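You operate a simulated robot arm through the tools that you are given. There is no shell and no other tool. Be economical: measure what you need, move in short steps, check, and stop when the job is done.

You run a simulated two-armed robot. Do the job below in one go: nothing can be reset, and whatever is moved stays where it is left.

TASK
Carry the yellow tray from the glass drawer to the window counter and wipe the crumbs out of the drawer.
Fine: use the white cloth and put it back; close the drawer. What is to be rubbed or washed off counts as gone when no trace of it is left.

The check looks at the end state, three seconds after you hand in, the way a careful person would. Anything else that was tipped, shoved, dropped, spilled or broken makes it a failure. Flat cloth is picked up by pressing the open fingertips on it (5 to 10 N) and closing them slowly along it; thin cloth reads only 2 to 8 mm in the jaws.

THE ROBOT
Two 7-joint arms with two-finger grippers on one trunk, on a base that drives. Base frame: it is fixed to the floor where the robot stands at the start and does not move with it; the origin is under the middle of the robot, x ahead of it, y to its left, z up. Units: mm, degrees, N and s.
The left shoulder is at the start at [78, 151, 988], the right one opposite. With the tool pointing down near the work surface each hand reaches from about 100 to 780 mm from the robot's upright axis, wherever it stands, measured 20 degrees to its own side. Places, roughly: grey drawer with a glass front [600, 100, 900]; orange cloth, white cloth [-750, -1000, 750]; teal lamp switch [500, 0, 1300]; top of the window counter [-900, -800, 800]; tray of pink cakes [-750, -1000, 500]; tray of yellow cakes (30x19x5 cm) [600, 100, 900]. Payload 2.54 kg a hand.
The tool frame of a hand sits at the grasp point between the pads (the TCP): z along the fingers, y along the line on which they close. The tips reach 30 mm beyond it. The gripper opens to 116 mm. The gripper's body begins 95 mm behind the TCP.
Orientation is that of the tool frame in the base frame, as a unit quaternion [w, x, y, z]. With the fingers straight down and closing along the base's y, the tool's x points along the base's -x, its y along +y and its z along -z.

THE INTERFACE
- The arms move only by the tool arm_command. It takes "left_motion", "right_motion" or both (then of equal length, played together; a hand with none holds still); each is a list of rows, each a list of 7 numbers: the shift along the tool's x, y, z in units of 25 mm (1.0 is 25 mm), then the turn, a rotation vector about the tool's x, y, z in units of 8 degrees (1.0 is 8 degrees), then the opening, from 0 (shut) to 1 (fully open). In form: [[x, y, z, wx, wy, wz, fingers], ...]. A call has 1 to 12 rows; each row shifts and turns the commanded pose from where the row before left it, along the tool's axes as they then stand. A call with a number of a shift or a turn outside -1 to 1 is refused whole. Each row takes 0.2 s and may step no farther than 50 mm and 8.6 degrees from the row before; otherwise, or with a gripper value out of range, the whole call is refused. A pose out of reach is approached as far as the arm can. The call stops where the force on the tool passes 40 N (or 10 N more than at its start, if that is more) or the arm is blocked; 0.2 s more then pass. The fingers move at their own pace (about 72 mm/s each) and stop on an object; they squeeze with about 42 N. The grip force told is the motor's: it shows also when the fingers shut on nothing. Time passes only in rows, and 0.2 s behind the last, so rows that do not move let the fingers close. The reply holds the time, the measured pose of the TCP, the force on the tool along the base axes, the opening and the grip force, in the units named above and with some noise, with the torque about the TCP (base axes, N m) and any sound that the robot's microphone picked up.
- Cameras (640 x 400 px; columns grow to the right, rows downward): "scene" is now at [139.7, -56.4, 1116.5]; the picture's right is [-0.63, -0.78, 0.00], its down [-0.37, 0.30, -0.88] and it looks along [0.68, -0.55, -0.48] (base axes); focal length 214 px, centre (320, 200). "left" rides on the left gripper at [69, 15, -122] in its tool frame; the picture's right is [-0.22, 0.98, 0.00], its down [-0.83, -0.18, -0.53] and it looks along [-0.52, -0.12, 0.85] (tool axes); focal length 251 px, centre (320, 200). "right" rides on the right gripper at [69, -15, -122] in its tool frame; the picture's right is [0.21, 0.98, 0.00], its down [-0.83, 0.18, -0.53] and it looks along [-0.52, 0.11, 0.85] (tool axes); focal length 251 px, centre (320, 200). There is no depth. A picture from a camera that has moved, and an enlarged one, comes with that camera's place and axes in the base frame and with its lens.
- capture(camera): a new picture of that camera. It takes no simulated time.
- raise_lower(by): slides the trunk up (or, below 0, down) by that many mm; the arms and the scene camera ride with it, the base frame stays. It gives what a move gives, with no picture.
- roll_base(legs): drives the robot by 1 to 6 legs, each [ahead, left, turn to the left] in mm, mm and degrees, along the robot's own axes; the way and the turn of a leg run together, so that a leg with both is an arc; at most 1500 mm and 180 degrees a leg. The arms and the cameras ride along, it lands a little off, and it stops where it bumps. It gives what a move gives.
- aim_head(pan, tilt): turns the head with the scene camera to pan (to the left, within 80 degrees either way) and tilt (down, from -29 to 69), counted from straight ahead of the robot. It gives what a move gives.
- inspect(camera, box): a new picture of the part [left, top, right, bottom] of that camera's present view, enlarged. It takes no simulated time.
- close_job(): hands the job in; it is judged then, once.

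Work in short steps. Places have to be worked out from the pictures, the camera data and where the tool is seen: move nearer, look again, correct. Check each grasp and each placing, and mend what went wrong. You have 120 turns and 108 pictures in all, those below and enlarged ones among them. Open the grippers and draw the arms clear of the work before you hand the job in, unless the task says otherwise; then end with one line.

The tools are called by a JSON object that holds its "api" and its "payload". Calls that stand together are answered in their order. arm_command: Moves the arms, as the interface text tells. Its arguments: {"type":"object","properties":{"left_motion":{"type":"array","items":{"type":"array","items":{"type":"number"}}},"right_motion":{"type":"array","items":{"type":"array","items":{"type":"number"}}}},"required":[]} The other tools are called the same way: raise_lower (by) slides the trunk up or down; roll_base (legs) drives the base; aim_head (pan, tilt) turns the head that bears the scene camera; capture (camera) takes a picture; inspect (camera, box) takes an enlarged picture of a part of a camera's view; close_job () hands the job in.

At the start:

```text
t: 0.0
left_position: [353.3, 173.2, 1000.0]
left_orientation: [0.001, -0.021, 1.0, 0.0]
left_force: [-0.1, 0.3, -0.8]
left_torque: [0.02, 0.02, -0.03]
left_gripper_width: 116.1
left_grasp_force: 0.0
right_position: [274.8, -123.4, 999.5]
right_orientation: [-0.001, -0.02, 1.0, 0.0]
right_force: [-0.3, 0.2, -0.2]
right_torque: [0.0, 0.01, -0.01]
right_gripper_width: 116.1
right_grasp_force: 0.3
trunk travel left (down, up): [-225.0, 64.0]
robot x, y, heading: [-2.6, 0.1, -0.0]
head pan, tilt: [-38.9, 28.8]
```

scene: 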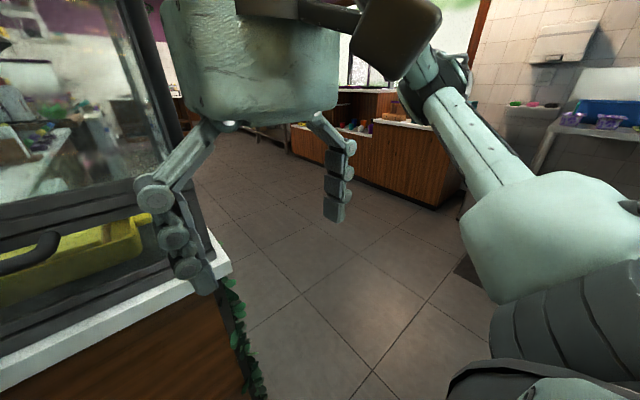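
right: 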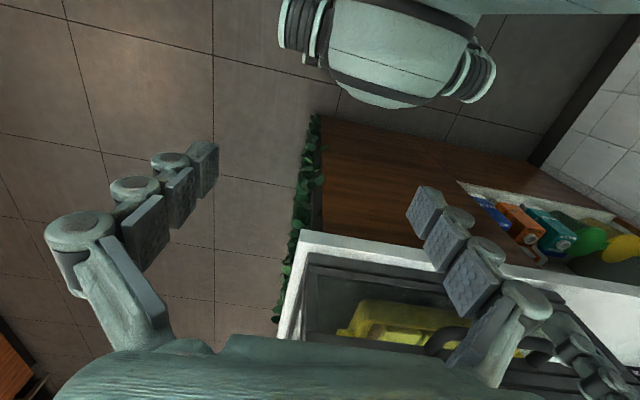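
left: 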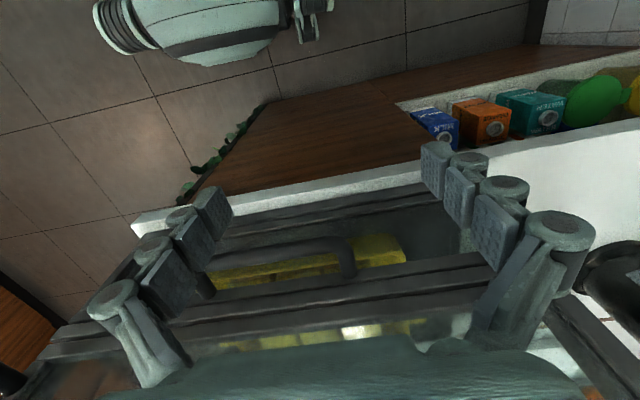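

The wrist views show the drawer front with a handle close ahead. I turn the head straight to the drawer to measure it.

{"api": "aim_head", "payload": {"pan": 10, "tilt": 30}}

{"api": "capture", "payload": {"camera": "scene"}}

```text
t: 1.2
left_position: [352.6, 173.2, 998.8]
left_orientation: [0.001, -0.02, 1.0, -0.001]
left_force: [-0.1, 0.9, 0.6]
left_torque: [-0.01, 0.0, 0.02]
left_gripper_width: 116.0
left_grasp_force: 0.1
right_position: [273.7, -123.2, 1000.7]
right_orientation: [0.001, -0.021, 1.0, 0.0]
right_force: [0.3, 0.3, 0.9]
right_torque: [-0.02, 0.0, 0.0]
right_gripper_width: 116.0
right_grasp_force: 0.0
trunk travel left (down, up): [-225.0, 64.0]
robot x, y, heading: [-1.1, -4.2, -0.1]
head pan, tilt: [10.0, 30.0]
```

```text
104 pictures are left
camera scene: at [158.1, 16.3, 1114.7], right [0.17, -0.98, 0.0], down [-0.49, -0.09, -0.87], along [0.85, 0.15, -0.5], focal length 214 px, centre (320, 200)
```

scene: 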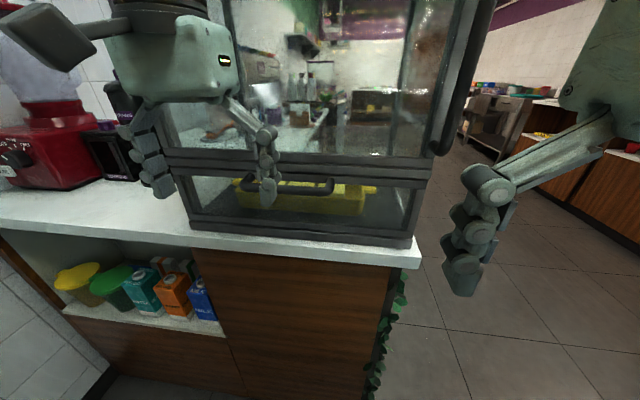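

The drawer is the low unit beneath a glass case, with a bar handle on top front. I enlarge it.

{"api": "inspect", "payload": {"camera": "scene", "box": [160, 130, 440, 280]}}

{"api": "inspect", "payload": {"camera": "left", "box": [40, 150, 600, 400]}}

```text
2.29 times, centred on (300, 205) of scene
camera zoom: at [158.1, 16.3, 1114.7], right [0.17, -0.98, 0.0], down [-0.49, -0.09, -0.87], along [0.85, 0.15, -0.5], focal length 490 px, centre (366, 189)
```

zoom: 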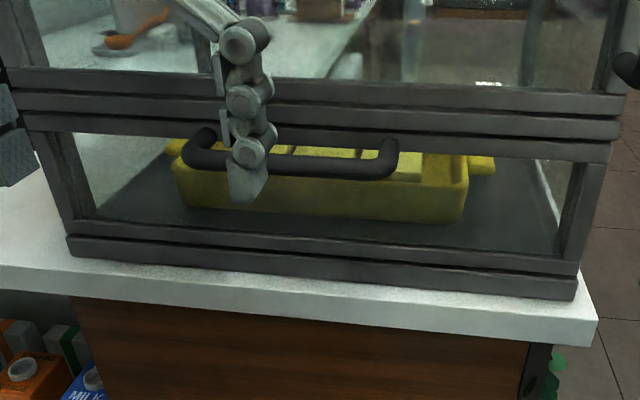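

```text
1.14 times, centred on (320, 275) of left
camera zoom: at [283.5, 186.8, 1121.0], right [0.17, 0.98, 0.0], down [0.83, -0.15, 0.54], along [0.53, -0.09, -0.84], focal length 287 px, centre (320, 114)
```

zoom: 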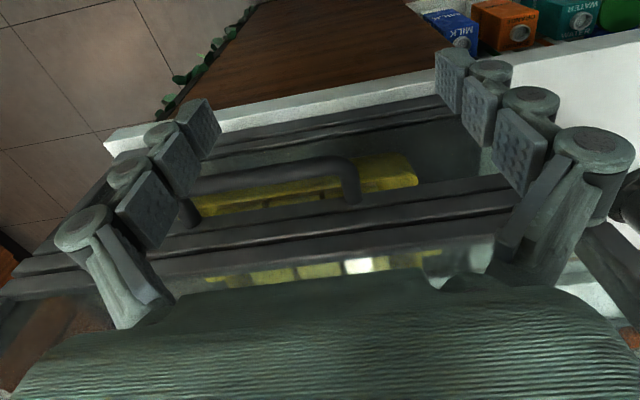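

By triangulating, the handle bar runs along y from about 50 to 184 at x≈434, z≈962, with the case face at x≈471. Before I drive back I look to the sides and rear.

{"api": "aim_head", "payload": {"pan": -80, "tilt": 25}}

{"api": "capture", "payload": {"camera": "scene"}}

{"api": "aim_head", "payload": {"pan": 80, "tilt": 25}}

{"api": "capture", "payload": {"camera": "scene"}}

```text
t: 2.8
left_position: [352.0, 173.0, 1000.1]
left_orientation: [0.001, -0.021, 1.0, 0.001]
left_force: [-0.1, -0.3, 0.3]
left_torque: [0.02, 0.0, -0.01]
left_gripper_width: 116.1
left_grasp_force: 0.1
right_position: [276.7, -124.4, 1000.8]
right_orientation: [0.0, -0.019, 1.0, 0.0]
right_force: [0.1, 0.8, 0.0]
right_torque: [0.0, 0.0, 0.04]
right_gripper_width: 115.8
right_grasp_force: 0.0
trunk travel left (down, up): [-225.0, 64.0]
robot x, y, heading: [0.0, -3.0, -0.1]
head pan, tilt: [-80.0, 25.0]
```

```text
101 pictures are left
camera scene: at [85.1, -90.0, 1122.6], right [-0.98, -0.17, 0.0], down [-0.07, 0.42, -0.91], along [0.16, -0.89, -0.42], focal length 214 px, centre (320, 200)
```

scene: 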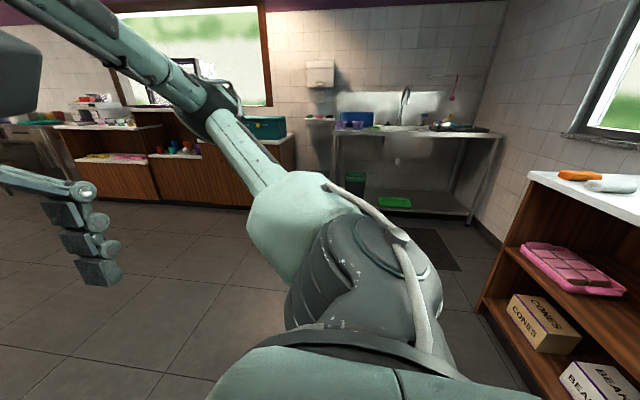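

```text
t: 5.3
left_position: [352.1, 174.0, 999.7]
left_orientation: [0.0, -0.021, 1.0, 0.0]
left_force: [-0.6, -0.9, -0.4]
left_torque: [-0.01, 0.02, -0.01]
left_gripper_width: 115.6
left_grasp_force: 0.1
right_position: [275.3, -124.2, 1000.9]
right_orientation: [0.0, -0.02, 1.0, 0.0]
right_force: [-0.8, 0.6, 0.5]
right_torque: [0.0, 0.0, -0.02]
right_gripper_width: 116.1
right_grasp_force: 0.0
trunk travel left (down, up): [-225.0, 64.0]
robot x, y, heading: [3.2, 0.4, -0.2]
head pan, tilt: [80.0, 25.0]
```

```text
100 pictures are left
camera scene: at [85.0, 91.4, 1122.6], right [0.98, -0.17, 0.0], down [-0.07, -0.42, -0.91], along [0.16, 0.89, -0.42], focal length 214 px, centre (320, 200)
```

scene: 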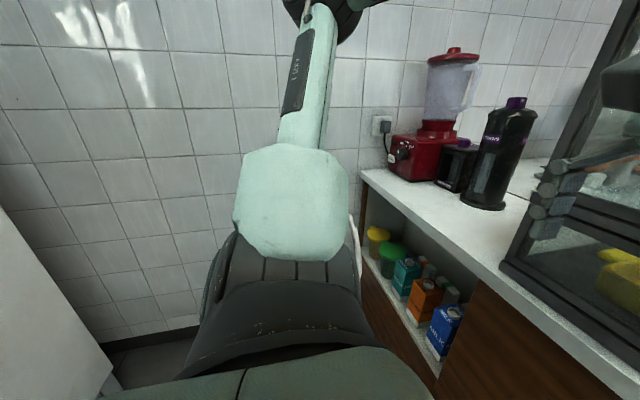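

The way behind is free down to about x=-700 (window counter front, cloths on its top). I drive back 250 mm and look ahead.

{"api": "roll_base", "payload": {"legs": [[-250, 0, 0]]}}

{"api": "aim_head", "payload": {"pan": 10, "tilt": 25}}

{"api": "capture", "payload": {"camera": "scene"}}

```text
t: 7.1
left_position: [102.7, 174.1, 1000.0]
left_orientation: [0.001, -0.02, 1.0, 0.0]
left_force: [-0.6, -0.2, 0.2]
left_torque: [0.01, -0.03, 0.02]
left_gripper_width: 115.9
left_grasp_force: 0.1
right_position: [24.9, -123.7, 999.1]
right_orientation: [0.0, -0.02, 1.0, 0.0]
right_force: [-1.0, 0.0, 0.8]
right_torque: [0.01, -0.05, 0.03]
right_gripper_width: 116.1
right_grasp_force: 0.1
trunk travel left (down, up): [-225.0, 64.0]
robot x, y, heading: [-248.4, 0.6, 0.2]
head pan, tilt: [80.0, 25.0]
```

```text
t: 8.5
left_position: [103.4, 172.6, 1000.4]
left_orientation: [0.001, -0.02, 1.0, 0.0]
left_force: [-0.5, -0.6, 0.6]
left_torque: [0.03, 0.0, 0.0]
left_gripper_width: 116.1
left_grasp_force: 0.0
right_position: [25.9, -124.0, 1000.2]
right_orientation: [0.0, -0.019, 1.0, 0.0]
right_force: [-0.6, -1.5, -0.1]
right_torque: [0.0, 0.03, 0.03]
right_gripper_width: 115.9
right_grasp_force: 0.1
trunk travel left (down, up): [-225.0, 64.0]
robot x, y, heading: [-250.0, -1.6, -0.2]
head pan, tilt: [10.0, 25.0]
```

```text
99 pictures are left
camera scene: at [-89.7, 16.7, 1122.6], right [0.17, -0.98, 0.0], down [-0.42, -0.07, -0.91], along [0.89, 0.16, -0.42], focal length 214 px, centre (320, 200)
```

scene: 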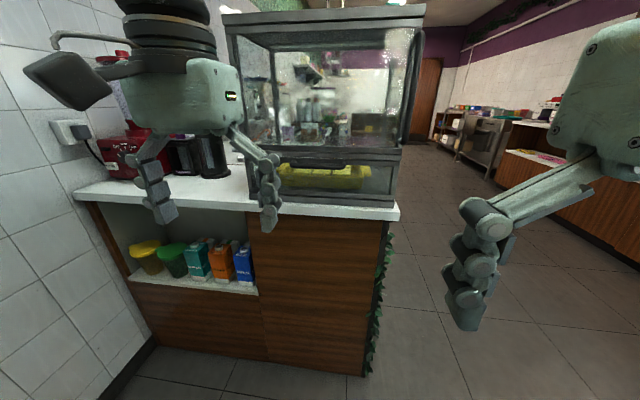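

Clear view of the case. I turn the left hand to point forward with vertical closing (camera to the left), in two calls.

{"api": "arm_command", "payload": {"left_motion": [[0, 0, 0, -0.577, -0.577, 0.577, 0.6], [0, 0, 0, -0.577, -0.577, 0.577, 0.6], [0, 0, 0, -0.577, -0.577, 0.577, 0.6], [0, 0, 0, -0.577, -0.577, 0.577, 0.6], [0, 0, 0, -0.577, -0.577, 0.577, 0.6], [0, 0, 0, -0.577, -0.577, 0.577, 0.6], [0, 0, 0, -0.577, -0.577, 0.577, 0.6], [0, 0, 0, -0.577, -0.577, 0.577, 0.6]]}}

{"api": "arm_command", "payload": {"left_motion": [[0, 0, 0, -0.577, -0.577, 0.577, 0.6], [0, 0, 0, -0.577, -0.577, 0.577, 0.6], [0, 0, 0, -0.577, -0.577, 0.577, 0.6], [0, 0, 0, -0.577, -0.577, 0.577, 0.6], [0, 0, 0, -0.577, -0.577, 0.577, 0.6], [0, 0, 0, -0.577, -0.577, 0.577, 0.6], [0, 0, 0, -0.577, -0.577, 0.577, 0.6], [0, 0, 0, 0, 0, 0, 0.6]]}}

```text
t: 10.3
left_position: [112.5, 162.9, 1014.9]
left_orientation: [0.3, 0.289, 0.854, 0.312]
left_force: [-0.2, -0.3, -0.1]
left_torque: [0.04, 0.04, -0.03]
left_gripper_width: 69.6
left_grasp_force: 0.0
left hand out of reach, approached as far as the arm can: row 8
right_position: [25.9, -123.9, 1000.1]
right_orientation: [0.001, -0.019, 1.0, 0.0]
right_force: [0.4, -0.1, -0.7]
right_torque: [0.01, -0.01, -0.02]
right_gripper_width: 116.0
right_grasp_force: 0.1
trunk travel left (down, up): [-225.0, 64.0]
robot x, y, heading: [-248.5, 3.0, -0.0]
head pan, tilt: [10.0, 25.0]
```

```text
t: 12.1
left_position: [206.4, 83.2, 1142.0]
left_orientation: [0.49, 0.49, 0.509, 0.51]
left_force: [0.7, 0.5, 0.3]
left_torque: [0.01, 0.04, -0.01]
left_gripper_width: 69.6
left_grasp_force: 0.1
left hand out of reach, approached as far as the arm can: row 1, 2, 3, 4, 5, 6, 7
right_position: [25.2, -123.9, 999.9]
right_orientation: [0.0, -0.02, 1.0, 0.0]
right_force: [0.7, 0.2, 0.8]
right_torque: [-0.03, -0.03, -0.01]
right_gripper_width: 115.8
right_grasp_force: 0.0
trunk travel left (down, up): [-225.0, 64.0]
robot x, y, heading: [-247.7, 1.7, 0.0]
head pan, tilt: [10.0, 25.0]
```

The orientation is right but the hand was too close in. I move 100 mm forward and see which pose it counts from.

{"api": "arm_command", "payload": {"left_motion": [[0, 0, 1, 0, 0, 0, 0.6], [0, 0, 1, 0, 0, 0, 0.6], [0, 0, 1, 0, 0, 0, 0.6], [0, 0, 1, 0, 0, 0, 0.6]]}}

```text
t: 13.1
left_position: [307.6, 87.7, 1142.1]
left_orientation: [0.49, 0.489, 0.51, 0.51]
left_force: [0.0, -1.2, 0.6]
left_torque: [-0.03, 0.02, 0.0]
left_gripper_width: 69.6
left_grasp_force: 0.1
right_position: [24.5, -123.9, 1000.0]
right_orientation: [0.0, -0.019, 1.0, 0.001]
right_force: [0.3, 0.1, 0.6]
right_torque: [0.0, -0.02, 0.03]
right_gripper_width: 116.2
right_grasp_force: 0.1
trunk travel left (down, up): [-225.0, 64.0]
robot x, y, heading: [-249.3, 3.4, 0.1]
head pan, tilt: [10.0, 25.0]
```

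It counts from the reached pose. I lower to bar height (z≈962), shift to y≈117 and straighten the yaw.

{"api": "arm_command", "payload": {"left_motion": [[0.3, -1, 0, 0, -0.29, 0, 0.6], [0.3, -1, 0, 0, 0, 0, 0.6], [0.3, -1, 0, 0, 0, 0, 0.6], [0.3, -1, 0, 0, 0, 0, 0.6], [0, -1, 0, 0, 0, 0, 0.6], [0, -1, 0, 0, 0, 0, 0.6], [0, -1, 0, 0, 0, 0, 0.6], [0, -0.2, 0, 0, 0, 0, 0.6]]}}

{"api": "capture", "payload": {"camera": "left"}}

{"api": "aim_head", "payload": {"pan": 10, "tilt": 20}}

{"api": "inspect", "payload": {"camera": "scene", "box": [200, 120, 440, 270]}}

```text
t: 14.9
left_position: [305.3, 117.7, 961.7]
left_orientation: [0.5, 0.499, 0.5, 0.5]
left_force: [0.8, -0.2, 0.1]
left_torque: [0.01, 0.0, 0.03]
left_gripper_width: 69.8
left_grasp_force: 0.1
right_position: [25.6, -123.7, 999.1]
right_orientation: [0.0, -0.02, 1.0, 0.0]
right_force: [-0.3, -0.1, 0.7]
right_torque: [-0.01, -0.03, -0.01]
right_gripper_width: 116.2
right_grasp_force: 0.0
trunk travel left (down, up): [-225.0, 64.0]
robot x, y, heading: [-252.7, 1.4, -0.1]
head pan, tilt: [10.0, 25.0]
```

```text
98 pictures are left
camera left: at [184.9, 187.3, 975.4], right [0.0, -0.21, 0.98], down [-0.53, -0.83, -0.18], along [0.85, -0.52, -0.11], focal length 251 px, centre (320, 200)
```

left: 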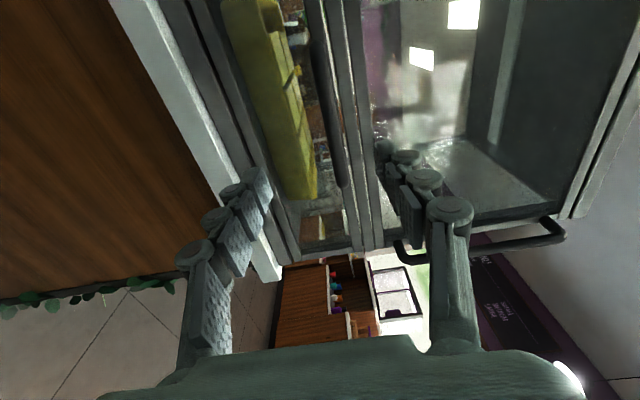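

```text
t: 15.6
left_position: [305.9, 116.2, 961.6]
left_orientation: [0.5, 0.5, 0.499, 0.5]
left_force: [-0.2, 0.0, -0.4]
left_torque: [-0.03, 0.02, 0.01]
left_gripper_width: 69.4
left_grasp_force: 0.1
right_position: [26.2, -124.9, 1000.7]
right_orientation: [0.001, -0.019, 1.0, 0.0]
right_force: [0.1, -0.4, 0.1]
right_torque: [0.0, -0.03, 0.0]
right_gripper_width: 116.0
right_grasp_force: 0.1
trunk travel left (down, up): [-225.0, 64.0]
robot x, y, heading: [-251.5, 2.4, -0.0]
head pan, tilt: [10.0, 20.0]
```

```text
2.67 times, centred on (320, 195) of scene
camera zoom: at [-88.7, 16.9, 1130.7], right [0.17, -0.98, 0.0], down [-0.34, -0.06, -0.94], along [0.93, 0.16, -0.34], focal length 572 px, centre (320, 213)
```

zoom: 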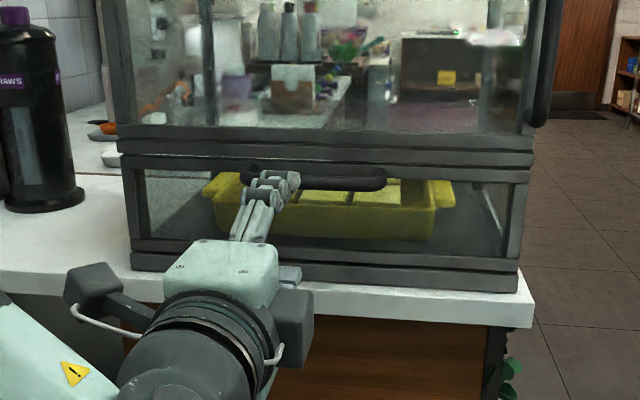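

The views agree better on a bar at z≈975, y 47–175. I raise 13 mm and advance to x≈412 in steps (contact would stop it).

{"api": "arm_command", "payload": {"left_motion": [[0, 0.5, 0.5, 0, 0, 0, 0.6], [0, 0, 1, 0, 0, 0, 0.6], [0, 0, 1, 0, 0, 0, 0.6], [0, 0, 1, 0, 0, 0, 0.6], [0, 0, 0.6, 0, 0, 0, 0.6]]}}

{"api": "capture", "payload": {"camera": "left"}}

{"api": "inspect", "payload": {"camera": "scene", "box": [240, 150, 400, 250]}}

```text
t: 16.8
left_position: [408.0, 116.6, 974.4]
left_orientation: [0.5, 0.5, 0.5, 0.5]
left_force: [-1.3, 0.6, 0.0]
left_torque: [-0.03, 0.02, -0.02]
left_gripper_width: 69.6
left_grasp_force: 0.1
right_position: [24.8, -124.5, 998.8]
right_orientation: [-0.001, -0.019, 1.0, 0.001]
right_force: [0.1, 0.8, -0.3]
right_torque: [-0.01, 0.0, 0.0]
right_gripper_width: 116.2
right_grasp_force: 0.1
trunk travel left (down, up): [-225.0, 64.0]
robot x, y, heading: [-249.4, 0.3, -0.1]
head pan, tilt: [10.0, 20.0]
```

```text
96 pictures are left
camera left: at [287.0, 187.1, 987.4], right [0.0, -0.21, 0.98], down [-0.53, -0.83, -0.18], along [0.85, -0.52, -0.11], focal length 251 px, centre (320, 200)
```

left: 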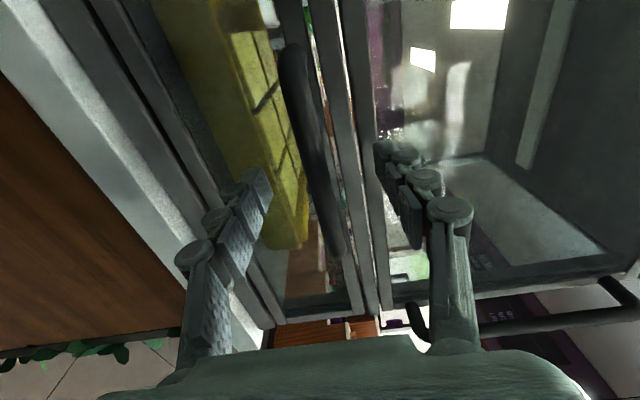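

```text
4.00 times, centred on (320, 200) of scene
camera zoom: at [-88.7, 16.9, 1130.7], right [0.17, -0.98, 0.0], down [-0.34, -0.06, -0.94], along [0.93, 0.16, -0.34], focal length 858 px, centre (320, 200)
```

zoom: 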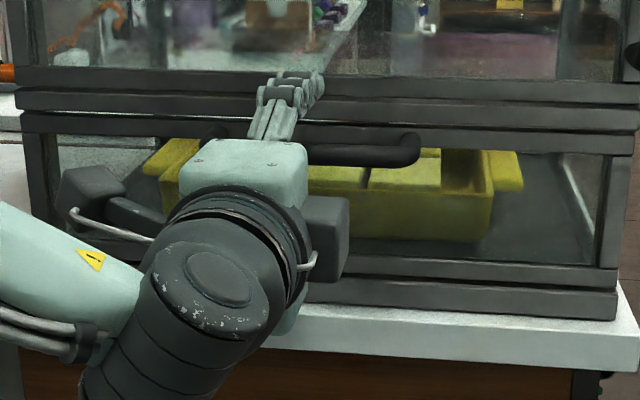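

The bar is at x≈433, z≈974, y 49–190, so the hand is well lined up. I advance 17 mm and close gently.

{"api": "arm_command", "payload": {"left_motion": [[0, 0, 0.4, 0, 0, 0, 0.6], [0, 0, 0.3, 0, 0, 0, 0.6], [0, 0, 0, 0, 0, 0, 0.3], [0, 0, 0, 0, 0, 0, 0], [0, 0, 0, 0, 0, 0, 0], [0, 0, 0, 0, 0, 0, 0]]}}

```text
t: 18.2
left_position: [424.9, 116.1, 973.7]
left_orientation: [0.5, 0.502, 0.498, 0.5]
left_force: [-8.8, -0.5, -3.3]
left_torque: [-0.05, 0.02, -0.04]
left_gripper_width: 12.2
left_grasp_force: 37.4
right_position: [25.0, -123.2, 999.6]
right_orientation: [0.001, -0.019, 1.0, 0.0]
right_force: [0.3, -0.4, -0.5]
right_torque: [0.0, -0.01, 0.0]
right_gripper_width: 116.1
right_grasp_force: 0.1
trunk travel left (down, up): [-225.0, 64.0]
robot x, y, heading: [-248.9, 1.9, 0.1]
head pan, tilt: [10.0, 20.0]
```

The bar is gripped (12 mm). I pull the drawer 125 mm out.

{"api": "arm_command", "payload": {"left_motion": [[0, 0, -0.5, 0, 0, 0, 0], [0, 0, -0.5, 0, 0, 0, 0], [0, 0, -1, 0, 0, 0, 0], [0, 0, -1, 0, 0, 0, 0], [0, 0, -1, 0, 0, 0, 0], [0, 0, -1, 0, 0, 0, 0]]}}

{"api": "capture", "payload": {"camera": "scene"}}

```text
t: 19.6
left_position: [299.8, 113.0, 973.7]
left_orientation: [0.501, 0.502, 0.498, 0.498]
left_force: [-0.5, -21.8, -10.0]
left_torque: [-0.13, -0.03, -0.03]
left_gripper_width: 12.7
left_grasp_force: 37.2
right_position: [26.8, -126.8, 999.1]
right_orientation: [-0.001, -0.019, 1.0, 0.001]
right_force: [-0.6, 0.6, 0.1]
right_torque: [0.02, -0.03, -0.02]
right_gripper_width: 116.1
right_grasp_force: 0.1
trunk travel left (down, up): [-225.0, 64.0]
robot x, y, heading: [-253.6, 0.1, -0.3]
head pan, tilt: [10.0, 20.0]
```

```text
94 pictures are left
camera scene: at [-88.1, 14.7, 1130.5], right [0.17, -0.98, 0.0], down [-0.34, -0.06, -0.94], along [0.93, 0.16, -0.34], focal length 214 px, centre (320, 200)
```

scene: 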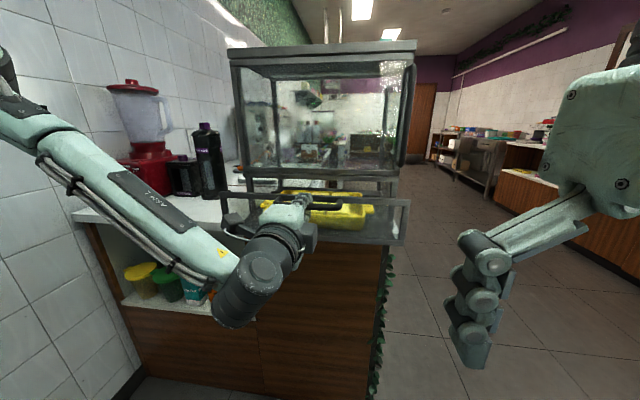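

The drawer slides out. There is a 22 N sideways load, so I ease 2 mm toward -y and pull 100 mm more.

{"api": "arm_command", "payload": {"left_motion": [[-0.12, 0, 0, 0, 0, 0, 0], [0, 0, -1, 0, 0, 0, 0], [0, 0, -1, 0, 0, 0, 0], [0, 0, -1, 0, 0, 0, 0], [0, 0, -1, 0, 0, 0, 0]]}}

{"api": "capture", "payload": {"camera": "scene"}}

```text
t: 20.8
left_position: [280.6, 89.6, 975.0]
left_orientation: [0.501, 0.497, 0.502, 0.5]
left_force: [1.3, 22.5, -2.7]
left_torque: [0.21, -0.01, 0.14]
left_gripper_width: 12.3
left_grasp_force: 37.8
left hand out of reach, approached as far as the arm can: row 2, 3, 4, 5
right_position: [27.3, -121.5, 999.2]
right_orientation: [0.0, -0.019, 1.0, -0.001]
right_force: [0.5, 0.0, -0.7]
right_torque: [0.02, -0.02, 0.01]
right_gripper_width: 116.2
right_grasp_force: 0.2
trunk travel left (down, up): [-225.0, 64.0]
robot x, y, heading: [-250.7, -0.4, 0.0]
head pan, tilt: [10.0, 20.0]
```

```text
93 pictures are left
camera scene: at [-88.5, 18.9, 1130.6], right [0.17, -0.98, 0.0], down [-0.34, -0.06, -0.94], along [0.93, 0.16, -0.34], focal length 214 px, centre (320, 200)
```

scene: 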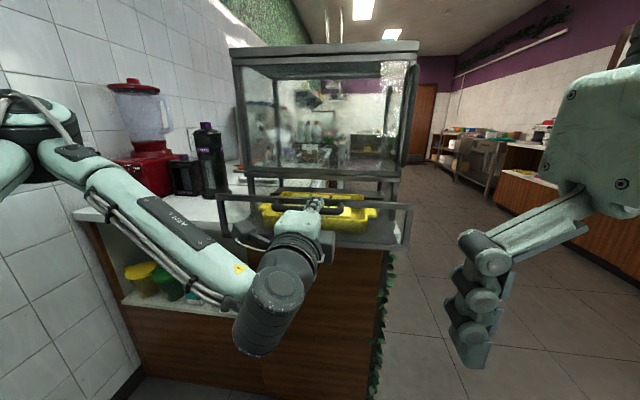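

The arm is at its inner limit, so I pull by driving back 130 mm with the hand still.

{"api": "roll_base", "payload": {"legs": [[-130, 0, 0]]}}

{"api": "capture", "payload": {"camera": "scene"}}

```text
t: 21.9
left_position: [232.7, 84.3, 973.7]
left_orientation: [0.502, 0.5, 0.498, 0.499]
left_force: [2.2, 3.5, 2.3]
left_torque: [-0.01, 0.01, -0.82]
left_gripper_width: 12.0
left_grasp_force: 37.7
right_position: [-21.5, -125.8, 999.2]
right_orientation: [0.001, -0.017, 1.0, 0.0]
right_force: [-0.4, 0.0, -0.2]
right_torque: [0.01, -0.02, 0.04]
right_gripper_width: 116.1
right_grasp_force: 0.0
trunk travel left (down, up): [-225.0, 64.0]
robot x, y, heading: [-296.8, 2.5, -0.5]
head pan, tilt: [10.0, 20.0]
stopped in leg 1: the robot was blocked; the commanded pose is now the measured one
```

```text
92 pictures are left
camera scene: at [-136.4, 15.4, 1130.6], right [0.17, -0.99, 0.0], down [-0.34, -0.06, -0.94], along [0.93, 0.16, -0.34], focal length 214 px, centre (320, 200)
```

scene: 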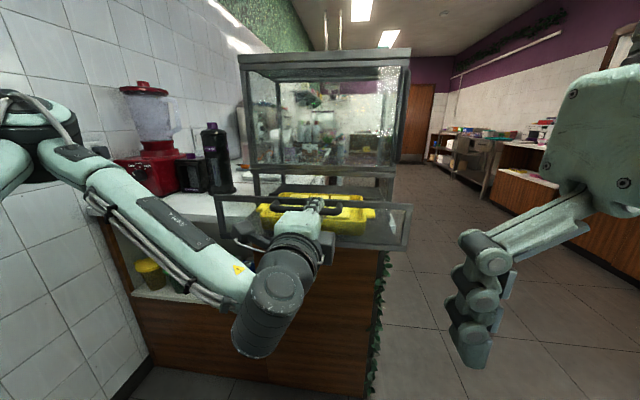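

It stopped with about 200 mm of travel, likely the drawer's end stop. I release the bar and drive back 60 mm to clear it.

{"api": "arm_command", "payload": {"left_motion": [[0, 0, 0, 0, 0, 0, 0.3], [0, 0, 0, 0, 0, 0, 0.5], [0, 0, 0, 0, 0, 0, 0.5]]}}

{"api": "roll_base", "payload": {"legs": [[-60, 0, 0]]}}

{"api": "capture", "payload": {"camera": "scene"}}

```text
t: 22.7
left_position: [231.9, 83.8, 972.3]
left_orientation: [0.5, 0.501, 0.499, 0.5]
left_force: [0.1, 0.2, 0.5]
left_torque: [-0.02, 0.01, -0.03]
left_gripper_width: 58.1
left_grasp_force: 0.1
right_position: [-22.5, -126.3, 1001.9]
right_orientation: [0.0, -0.017, 1.0, 0.0]
right_force: [-0.5, -0.5, 0.9]
right_torque: [-0.04, -0.01, -0.03]
right_gripper_width: 115.9
right_grasp_force: 0.1
trunk travel left (down, up): [-225.0, 64.0]
robot x, y, heading: [-296.1, 0.2, -0.1]
head pan, tilt: [10.0, 20.0]
```

```text
t: 23.4
left_position: [232.7, 81.7, 972.2]
left_orientation: [0.501, 0.502, 0.498, 0.499]
left_force: [0.1, 0.2, 0.1]
left_torque: [0.02, -0.01, -0.01]
left_gripper_width: 58.0
left_grasp_force: 0.0
right_position: [-23.2, -128.0, 1000.3]
right_orientation: [0.0, -0.016, 1.0, -0.001]
right_force: [-0.2, 0.4, 1.0]
right_torque: [0.0, -0.05, 0.03]
right_gripper_width: 116.3
right_grasp_force: 0.0
trunk travel left (down, up): [-225.0, 64.0]
robot x, y, heading: [-299.4, -0.1, -0.5]
head pan, tilt: [10.0, 20.0]
stopped in leg 1: the robot was blocked; the commanded pose is now the measured one
```

```text
91 pictures are left
camera scene: at [-136.6, 13.7, 1130.7], right [0.17, -0.99, 0.0], down [-0.34, -0.06, -0.94], along [0.93, 0.16, -0.34], focal length 214 px, centre (320, 200)
```

scene: 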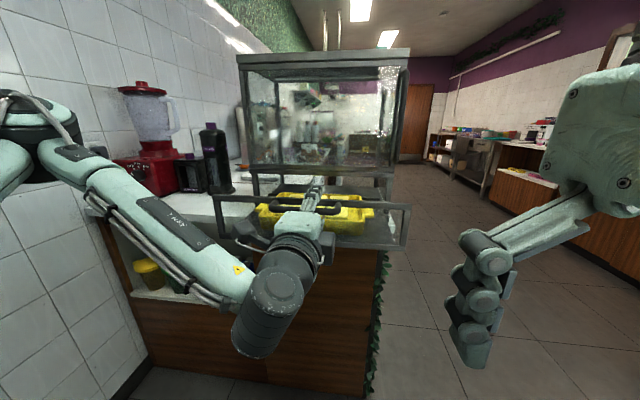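

The base itself is blocked behind, so the drawer may open further. I free the hand by sliding it past the bar's right end, then lift.

{"api": "arm_command", "payload": {"left_motion": [[-1, 0, 0, 0, 0, 0, 0.5], [-1, 0, 0, 0, 0, 0, 0.5], [-0.8, 0, 0, 0, 0, 0, 0.5]]}}

{"api": "inspect", "payload": {"camera": "scene", "box": [200, 140, 440, 290]}}

```text
t: 24.2
left_position: [242.0, 67.2, 993.3]
left_orientation: [0.5, 0.503, 0.499, 0.498]
left_force: [-0.8, 0.5, -0.4]
left_torque: [-0.03, 0.07, 0.04]
left_gripper_width: 58.5
left_grasp_force: 0.4
left hand out of reach, approached as far as the arm can: row 1, 2, 3
right_position: [-23.1, -128.1, 1001.0]
right_orientation: [0.0, -0.015, 1.0, 0.0]
right_force: [-0.3, 1.1, 0.0]
right_torque: [0.0, -0.01, 0.01]
right_gripper_width: 116.1
right_grasp_force: 0.1
trunk travel left (down, up): [-225.0, 64.0]
robot x, y, heading: [-300.2, -5.6, -0.3]
head pan, tilt: [10.0, 20.0]
```

```text
2.67 times, centred on (320, 215) of scene
camera zoom: at [-136.8, 13.7, 1130.7], right [0.17, -0.99, 0.0], down [-0.34, -0.06, -0.94], along [0.93, 0.16, -0.34], focal length 572 px, centre (320, 160)
```

zoom: 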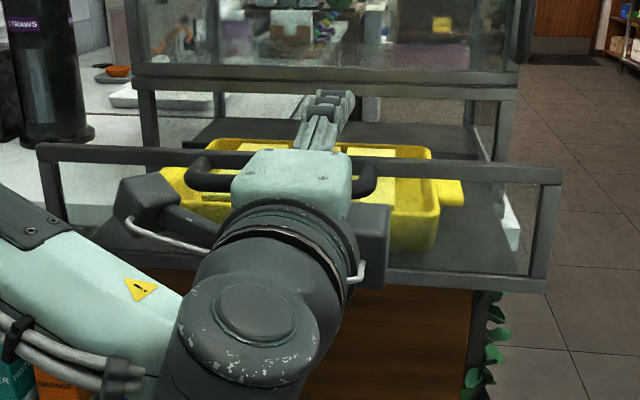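

The inner reach limit pushed it up; the fingers still straddle the bar. I lower back and slide the other way, past the left end (y>200).

{"api": "arm_command", "payload": {"left_motion": [[0.5, -0.72, -0.2, 0, 0, 0, 0.5], [1, 0, 0, 0, 0, 0, 0.5], [1, 0, 0, 0, 0, 0, 0.5], [1, 0, 0, 0, 0, 0, 0.5], [1, 0, 0, 0, 0, 0, 0.5], [1, 0, 0, 0, 0, 0, 0.5], [0.6, 0, 0, 0, 0, 0, 0.5]]}}

{"api": "capture", "payload": {"camera": "left"}}

```text
t: 25.8
left_position: [270.6, 210.9, 973.9]
left_orientation: [0.501, 0.503, 0.498, 0.499]
left_force: [-1.3, 1.6, 0.5]
left_torque: [0.05, 0.03, 0.03]
left_gripper_width: 58.1
left_grasp_force: 0.0
left hand out of reach, approached as far as the arm can: row 2, 3, 4, 5
right_position: [-23.0, -129.0, 1000.7]
right_orientation: [0.001, -0.015, 1.0, 0.001]
right_force: [1.4, -0.3, -1.3]
right_torque: [-0.01, 0.01, -0.01]
right_gripper_width: 116.0
right_grasp_force: 0.0
trunk travel left (down, up): [-225.0, 64.0]
robot x, y, heading: [-294.5, -3.6, -0.5]
head pan, tilt: [10.0, 20.0]
```

```text
89 pictures are left
camera left: at [148.3, 282.3, 988.1], right [0.0, -0.22, 0.98], down [-0.54, -0.82, -0.18], along [0.84, -0.53, -0.12], focal length 251 px, centre (320, 200)
```

left: 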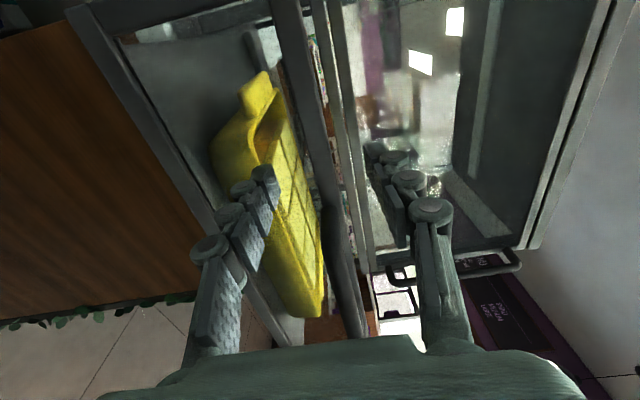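

The hand is past the bar's end. I retreat a little if the arm allows, then lift clear.

{"api": "arm_command", "payload": {"left_motion": [[0.4, 0, -0.6, 0, 0, 0, 0.5], [0.4, 0, -0.6, 0, 0, 0, 0.5], [0, 0.5, 0, 0, 0, 0, 0.5]]}}

{"api": "arm_command", "payload": {"left_motion": [[0, 1, 0, 0, 0, 0, 0.5], [0, 1, 0, 0, 0, 0, 0.5], [0, 1, 0, 0, 0, 0, 0.5], [0, 1, 0, 0, 0, 0, 0.5], [0, 1, 0, 0, 0, 0, 0.5]]}}

{"api": "inspect", "payload": {"camera": "scene", "box": [160, 120, 440, 295]}}

```text
t: 26.6
left_position: [268.3, 234.1, 983.8]
left_orientation: [0.502, 0.502, 0.498, 0.499]
left_force: [0.7, 0.7, -0.1]
left_torque: [0.01, -0.02, -0.06]
left_gripper_width: 57.7
left_grasp_force: 0.1
left hand out of reach, approached as far as the arm can: row 1, 2
right_position: [-24.0, -128.3, 999.7]
right_orientation: [0.001, -0.016, 1.0, 0.0]
right_force: [0.2, 0.0, -0.8]
right_torque: [0.02, 0.0, 0.03]
right_gripper_width: 116.1
right_grasp_force: 0.0
trunk travel left (down, up): [-225.0, 64.0]
robot x, y, heading: [-299.8, 0.2, -0.3]
head pan, tilt: [10.0, 20.0]
```

```text
t: 27.8
left_position: [267.3, 232.7, 1108.9]
left_orientation: [0.501, 0.502, 0.498, 0.498]
left_force: [0.1, 1.3, 0.6]
left_torque: [0.01, 0.02, 0.03]
left_gripper_width: 57.7
left_grasp_force: 0.0
right_position: [-23.6, -128.2, 1000.5]
right_orientation: [0.001, -0.015, 1.0, 0.0]
right_force: [0.7, -0.7, -0.4]
right_torque: [-0.01, 0.02, -0.03]
right_gripper_width: 115.7
right_grasp_force: 0.1
trunk travel left (down, up): [-225.0, 64.0]
robot x, y, heading: [-298.6, -3.0, -0.3]
head pan, tilt: [10.0, 20.0]
```

```text
2.29 times, centred on (300, 208) of scene
camera zoom: at [-136.9, 13.6, 1130.7], right [0.17, -0.99, 0.0], down [-0.34, -0.06, -0.94], along [0.93, 0.16, -0.34], focal length 490 px, centre (366, 183)
```

zoom: 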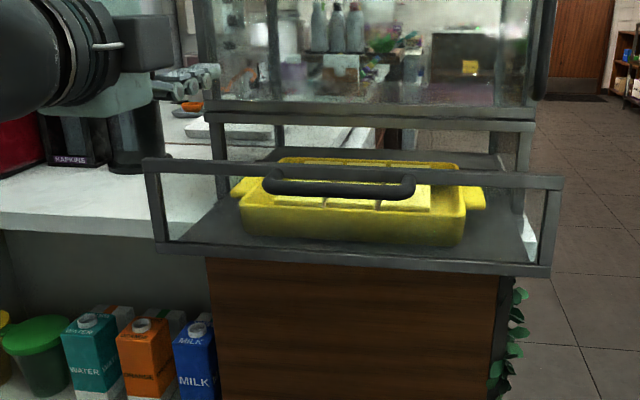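

The drawer is partly open, with the tray inside; the bar seems at x≈280 now. I tilt the left hand to point down, closing along x, to pull further.

{"api": "arm_command", "payload": {"left_motion": [[0, 0, 0, 1, 0, 0, 0.5], [0, 0, 0, 1, 0, 0, 0.5], [0, 0, 0, 1, 0, 0, 0.5], [0, 0, 0, 1, 0, 0, 0.5], [0, 0, 0, 1, 0, 0, 0.5], [0, 0, 0, 1, 0, 0, 0.5], [0, 0, 0, 1, 0, 0, 0.5], [0, 0, 0, 1, 0, 0, 0.5], [0, 0, 0, 1, 0, 0, 0.5], [0, 0, 0, 1, 0, 0, 0.5], [0, 0, 0, 1, 0, 0, 0.5], [0, 0, 0, 0.25, 0, 0, 0.5]]}}

{"api": "capture", "payload": {"camera": "left"}}

```text
t: 30.4
left_position: [266.4, 233.7, 1108.2]
left_orientation: [-0.001, 0.709, 0.705, -0.001]
left_force: [0.6, 0.6, -0.2]
left_torque: [0.03, 0.0, 0.01]
left_gripper_width: 58.1
left_grasp_force: 0.1
right_position: [-24.1, -129.1, 1001.2]
right_orientation: [0.001, -0.015, 1.0, 0.0]
right_force: [-1.4, 0.5, -1.2]
right_torque: [0.0, 0.02, 0.02]
right_gripper_width: 116.1
right_grasp_force: 0.0
trunk travel left (down, up): [-225.0, 64.0]
robot x, y, heading: [-300.6, -0.9, -0.3]
head pan, tilt: [10.0, 20.0]
```

```text
87 pictures are left
camera left: at [284.7, 303.7, 1230.1], right [0.98, -0.22, 0.0], down [-0.18, -0.83, 0.53], along [-0.12, -0.52, -0.85], focal length 251 px, centre (320, 200)
```

left: 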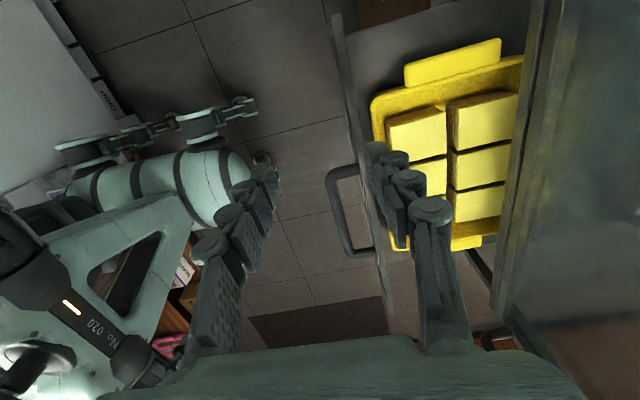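

The bar is at about x=268, y 60–180. I narrow the opening to 35 mm and go down over the bar centre.

{"api": "arm_command", "payload": {"left_motion": [[-1, 0, 1, 0, 0, 0, 0.3], [-1, 0, 1, 0, 0, 0, 0.3], [-1, 0, 0.6, 0, 0, 0, 0.3], [-1, 0, 0, 0, 0, 0, 0.3], [-0.8, 0, 0, 0, 0, 0, 0.3]]}}

{"api": "capture", "payload": {"camera": "left"}}

```text
t: 31.6
left_position: [244.1, 142.0, 1035.9]
left_orientation: [0.0, 0.709, 0.705, 0.001]
left_force: [-0.4, 0.5, -0.9]
left_torque: [0.0, -0.04, -0.02]
left_gripper_width: 34.7
left_grasp_force: 0.1
left hand out of reach, approached as far as the arm can: row 3, 4, 5
right_position: [-23.8, -127.6, 1000.0]
right_orientation: [0.001, -0.015, 1.0, 0.0]
right_force: [-1.2, 0.5, 0.2]
right_torque: [0.02, -0.01, 0.03]
right_gripper_width: 116.1
right_grasp_force: 0.0
trunk travel left (down, up): [-225.0, 64.0]
robot x, y, heading: [-295.5, -3.8, -0.7]
head pan, tilt: [10.0, 20.0]
```

```text
86 pictures are left
camera left: at [261.5, 212.6, 1156.7], right [0.98, -0.22, 0.0], down [-0.19, -0.83, 0.53], along [-0.12, -0.52, -0.85], focal length 251 px, centre (320, 200)
```

left: 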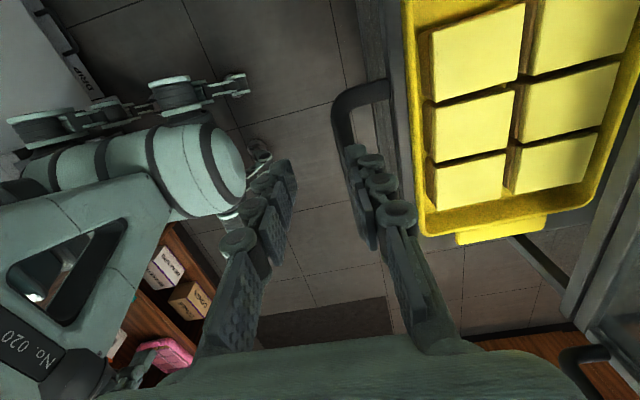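

The arm's inner limit again; the bar would suit the left hand better if it lay more to my left. I raise the trunk and shift the base 150 mm right.

{"api": "raise_lower", "payload": {"by": 60}}

{"api": "roll_base", "payload": {"legs": [[0, -150, 0]]}}

{"api": "arm_command", "payload": {"left_motion": [[1, 0.5, 0, 0, 0, 0, 0.3], [1, 0.5, 0, 0, 0, 0, 0.3], [1, 0, 0, 0, 0, 0, 0.3], [1, 0, 0, 0, 0, 0, 0.3], [0.7, 0, 0.5, 0, 0, 0, 0.3]]}}

{"api": "capture", "payload": {"camera": "left"}}

```text
t: 32.6
left_position: [245.6, 142.8, 1095.1]
left_orientation: [-0.001, 0.709, 0.705, 0.001]
left_force: [0.6, 0.1, 0.4]
left_torque: [-0.02, -0.01, 0.01]
left_gripper_width: 34.7
left_grasp_force: 0.0
right_position: [-22.4, -128.3, 1059.6]
right_orientation: [0.001, -0.015, 1.0, 0.001]
right_force: [0.4, -0.3, 0.0]
right_torque: [-0.01, 0.0, -0.01]
right_gripper_width: 115.9
right_grasp_force: 0.0
trunk travel left (down, up): [-285.0, 4.0]
robot x, y, heading: [-297.4, -2.6, -0.4]
head pan, tilt: [10.0, 20.0]
```

```text
t: 34.7
left_position: [245.0, -7.1, 1095.7]
left_orientation: [-0.001, 0.71, 0.704, 0.0]
left_force: [-1.0, -0.6, -0.5]
left_torque: [-0.02, -0.02, 0.02]
left_gripper_width: 34.9
left_grasp_force: 0.0
right_position: [-24.1, -279.4, 1060.4]
right_orientation: [0.001, -0.016, 1.0, 0.0]
right_force: [-0.7, -1.0, -0.6]
right_torque: [0.05, -0.03, -0.01]
right_gripper_width: 116.0
right_grasp_force: 0.0
trunk travel left (down, up): [-285.0, 4.0]
robot x, y, heading: [-295.6, -153.9, -0.2]
head pan, tilt: [10.0, 20.0]
```

```text
t: 35.9
left_position: [269.3, 110.1, 1084.0]
left_orientation: [-0.001, 0.71, 0.705, 0.0]
left_force: [-0.3, -0.2, -0.5]
left_torque: [-0.06, 0.0, -0.02]
left_gripper_width: 35.1
left_grasp_force: 0.1
right_position: [-24.2, -278.6, 1060.9]
right_orientation: [0.0, -0.016, 1.0, 0.0]
right_force: [-0.2, 0.3, 0.1]
right_torque: [0.0, 0.02, 0.01]
right_gripper_width: 116.2
right_grasp_force: 0.0
trunk travel left (down, up): [-285.0, 4.0]
robot x, y, heading: [-296.7, -153.4, -0.6]
head pan, tilt: [10.0, 20.0]
```

```text
85 pictures are left
camera left: at [286.2, 180.0, 1204.8], right [0.98, -0.22, 0.0], down [-0.19, -0.82, 0.53], along [-0.12, -0.52, -0.85], focal length 251 px, centre (320, 200)
```

left: 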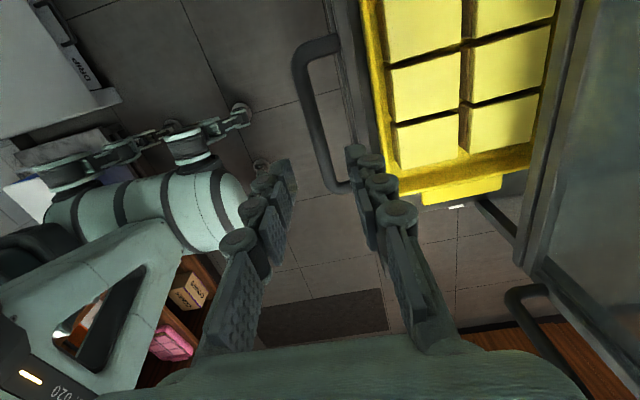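

The bar is still at x≈268 and spans the hand's y. I descend 110 mm over it.

{"api": "arm_command", "payload": {"left_motion": [[0, 0, 1, 0, 0, 0, 0.3], [0, 0, 1, 0, 0, 0, 0.3], [0, 0, 1, 0, 0, 0, 0.3], [0, 0, 1, 0, 0, 0, 0.3], [0, 0, 0.3, 0, 0, 0, 0.3]]}}

{"api": "capture", "payload": {"camera": "left"}}

```text
t: 37.1
left_position: [270.6, 110.4, 974.1]
left_orientation: [-0.001, 0.71, 0.704, 0.0]
left_force: [-1.5, -0.5, 0.8]
left_torque: [0.03, -0.07, 0.02]
left_gripper_width: 33.7
left_grasp_force: 0.0
right_position: [-25.5, -278.2, 1061.5]
right_orientation: [0.001, -0.016, 1.0, 0.0]
right_force: [0.1, 0.3, 0.3]
right_torque: [0.02, 0.0, 0.05]
right_gripper_width: 115.8
right_grasp_force: 0.1
trunk travel left (down, up): [-285.0, 4.0]
robot x, y, heading: [-294.4, -153.8, -0.3]
head pan, tilt: [10.0, 20.0]
```

```text
84 pictures are left
camera left: at [286.0, 179.7, 1096.5], right [0.98, -0.22, 0.0], down [-0.19, -0.83, 0.53], along [-0.12, -0.52, -0.85], focal length 251 px, centre (320, 200)
```

left: 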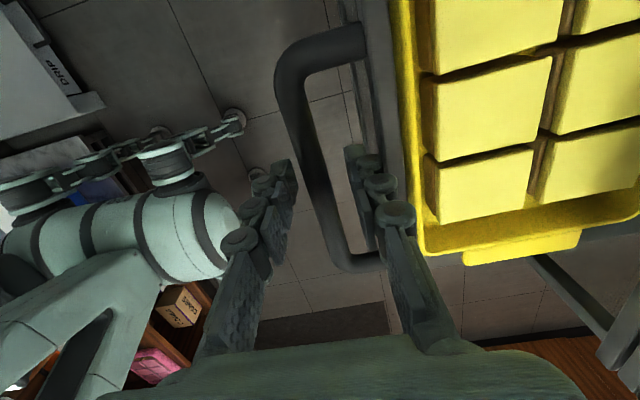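

The bar lies between the fingers, so I close on it and pull back as far as it goes, in small moves.

{"api": "arm_command", "payload": {"left_motion": [[0, 0, 0, 0, 0, 0, 0], [0, 0, 0, 0, 0, 0, 0], [0, 0, 0, 0, 0, 0, 0], [0, -1, 0, 0, 0, 0, 0], [0, -1, 0, 0, 0, 0, 0], [0, -1, 0, 0, 0, 0, 0]]}}

{"api": "capture", "payload": {"camera": "scene"}}

```text
t: 38.5
left_position: [195.0, 107.0, 975.0]
left_orientation: [-0.001, 0.71, 0.704, -0.002]
left_force: [-0.5, -24.9, -19.8]
left_torque: [-0.39, -0.03, 0.74]
left_gripper_width: 11.7
left_grasp_force: 38.7
right_position: [-23.3, -280.3, 1059.3]
right_orientation: [0.0, -0.015, 1.0, 0.0]
right_force: [-0.3, -0.6, -0.4]
right_torque: [-0.03, 0.02, 0.0]
right_gripper_width: 116.0
right_grasp_force: 0.0
trunk travel left (down, up): [-285.0, 4.0]
robot x, y, heading: [-298.9, -152.0, -0.5]
head pan, tilt: [10.0, 20.0]
```

```text
83 pictures are left
camera scene: at [-136.8, -138.8, 1190.3], right [0.17, -0.99, 0.0], down [-0.34, -0.05, -0.94], along [0.93, 0.16, -0.34], focal length 214 px, centre (320, 200)
```

scene: 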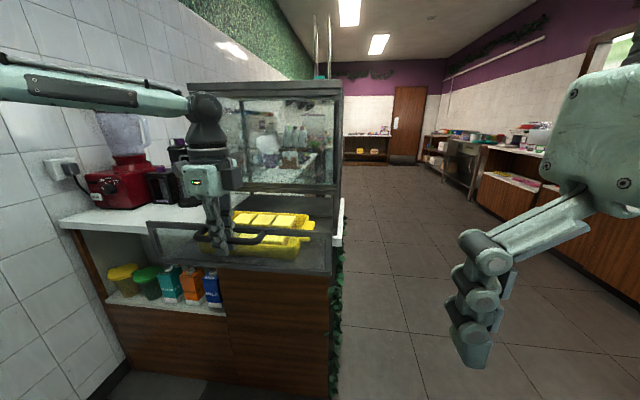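

The drawer is now about 238 mm out. I ease the sideways load and pull on, expecting a stop soon.

{"api": "arm_command", "payload": {"left_motion": [[-0.1, 0, 0, 0, 0, 0, 0], [0, -1, 0, 0, 0, 0, 0], [0, -1, 0, 0, 0, 0, 0], [0, -1, 0, 0, 0, 0, 0]]}}

{"api": "capture", "payload": {"camera": "left"}}

```text
t: 39.3
left_position: [166.0, 107.1, 973.9]
left_orientation: [0.006, 0.709, 0.705, 0.003]
left_force: [8.3, -6.9, -11.1]
left_torque: [-0.44, -0.09, 0.75]
left_gripper_width: 11.5
left_grasp_force: 38.7
right_position: [-22.8, -278.3, 1059.8]
right_orientation: [0.0, -0.015, 1.0, 0.001]
right_force: [0.4, 0.3, 0.2]
right_torque: [0.0, -0.03, 0.0]
right_gripper_width: 116.1
right_grasp_force: 0.2
trunk travel left (down, up): [-285.0, 4.0]
robot x, y, heading: [-301.5, -154.5, -0.7]
head pan, tilt: [10.0, 20.0]
stopped in row 3 (left hand): the force on the tool passed its limit at 58 N (the readings are from after the stop); the commanded pose is now the measured one
```

```text
82 pictures are left
camera left: at [180.7, 177.7, 1095.7], right [0.98, -0.22, 0.01], down [-0.19, -0.82, 0.53], along [-0.11, -0.52, -0.85], focal length 251 px, centre (320, 200)
```

left: 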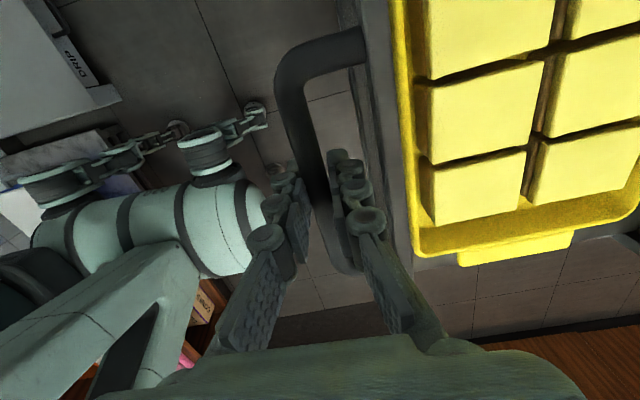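

The end stop is reached with the bar at x≈166. I release, lift straight up and look down at the drawer.

{"api": "arm_command", "payload": {"left_motion": [[0, 0, 0, 0, 0, 0, 0.3], [0, 0, 0, 0, 0, 0, 0.3], [0, 0, -1, 0, 0, 0, 0.3], [0, 0, -1, 0, 0, 0, 0.3], [0, 0, -1, 0, 0, 0, 0.3], [0, 0, -1, 0, 0, 0, 0.3], [0, 0, -1, 0, 0, 0, 0.3], [0, 0, -1, 0, 0, 0, 0.3]]}}

{"api": "aim_head", "payload": {"pan": 25, "tilt": 35}}

{"api": "capture", "payload": {"camera": "scene"}}

{"api": "capture", "payload": {"camera": "left"}}

```text
t: 41.1
left_position: [163.0, 108.4, 1126.2]
left_orientation: [0.005, 0.709, 0.705, 0.004]
left_force: [0.6, -0.7, -0.6]
left_torque: [0.03, 0.01, -0.01]
left_gripper_width: 35.1
left_grasp_force: 0.0
right_position: [-24.5, -278.8, 1060.5]
right_orientation: [0.002, -0.016, 1.0, 0.0]
right_force: [0.1, 0.6, 0.3]
right_torque: [-0.02, 0.0, 0.01]
right_gripper_width: 116.3
right_grasp_force: 0.0
trunk travel left (down, up): [-285.0, 4.0]
robot x, y, heading: [-297.5, -150.2, -0.6]
head pan, tilt: [10.0, 20.0]
```

```text
t: 41.8
left_position: [163.9, 107.2, 1126.1]
left_orientation: [0.004, 0.709, 0.706, 0.004]
left_force: [-0.2, 0.0, 0.6]
left_torque: [-0.01, 0.03, 0.0]
left_gripper_width: 34.7
left_grasp_force: 0.1
right_position: [-24.2, -279.1, 1059.8]
right_orientation: [0.002, -0.016, 1.0, 0.0]
right_force: [-0.2, -0.5, -0.8]
right_torque: [-0.03, 0.0, -0.01]
right_gripper_width: 116.0
right_grasp_force: 0.0
trunk travel left (down, up): [-285.0, 4.0]
robot x, y, heading: [-297.5, -150.2, -0.5]
head pan, tilt: [25.0, 35.0]
```

```text
81 pictures are left
camera scene: at [-149.5, -115.8, 1166.9], right [0.41, -0.91, 0.0], down [-0.52, -0.24, -0.82], along [0.75, 0.34, -0.57], focal length 214 px, centre (320, 200)
```

scene: 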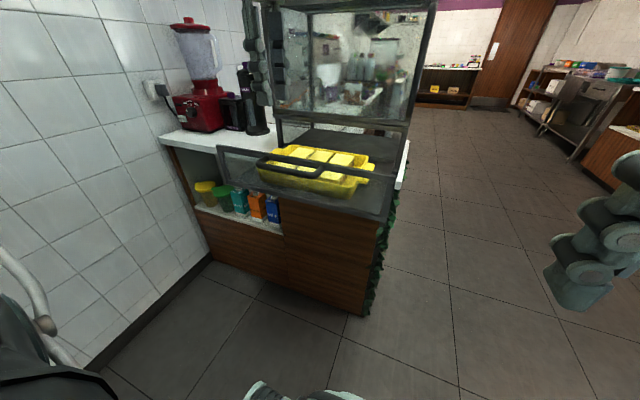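

```text
80 pictures are left
camera left: at [177.8, 178.7, 1247.4], right [0.98, -0.22, 0.01], down [-0.19, -0.82, 0.53], along [-0.11, -0.52, -0.85], focal length 251 px, centre (320, 200)
```

left: 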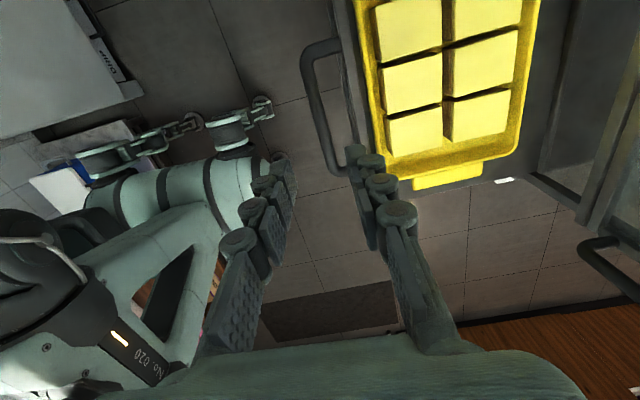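

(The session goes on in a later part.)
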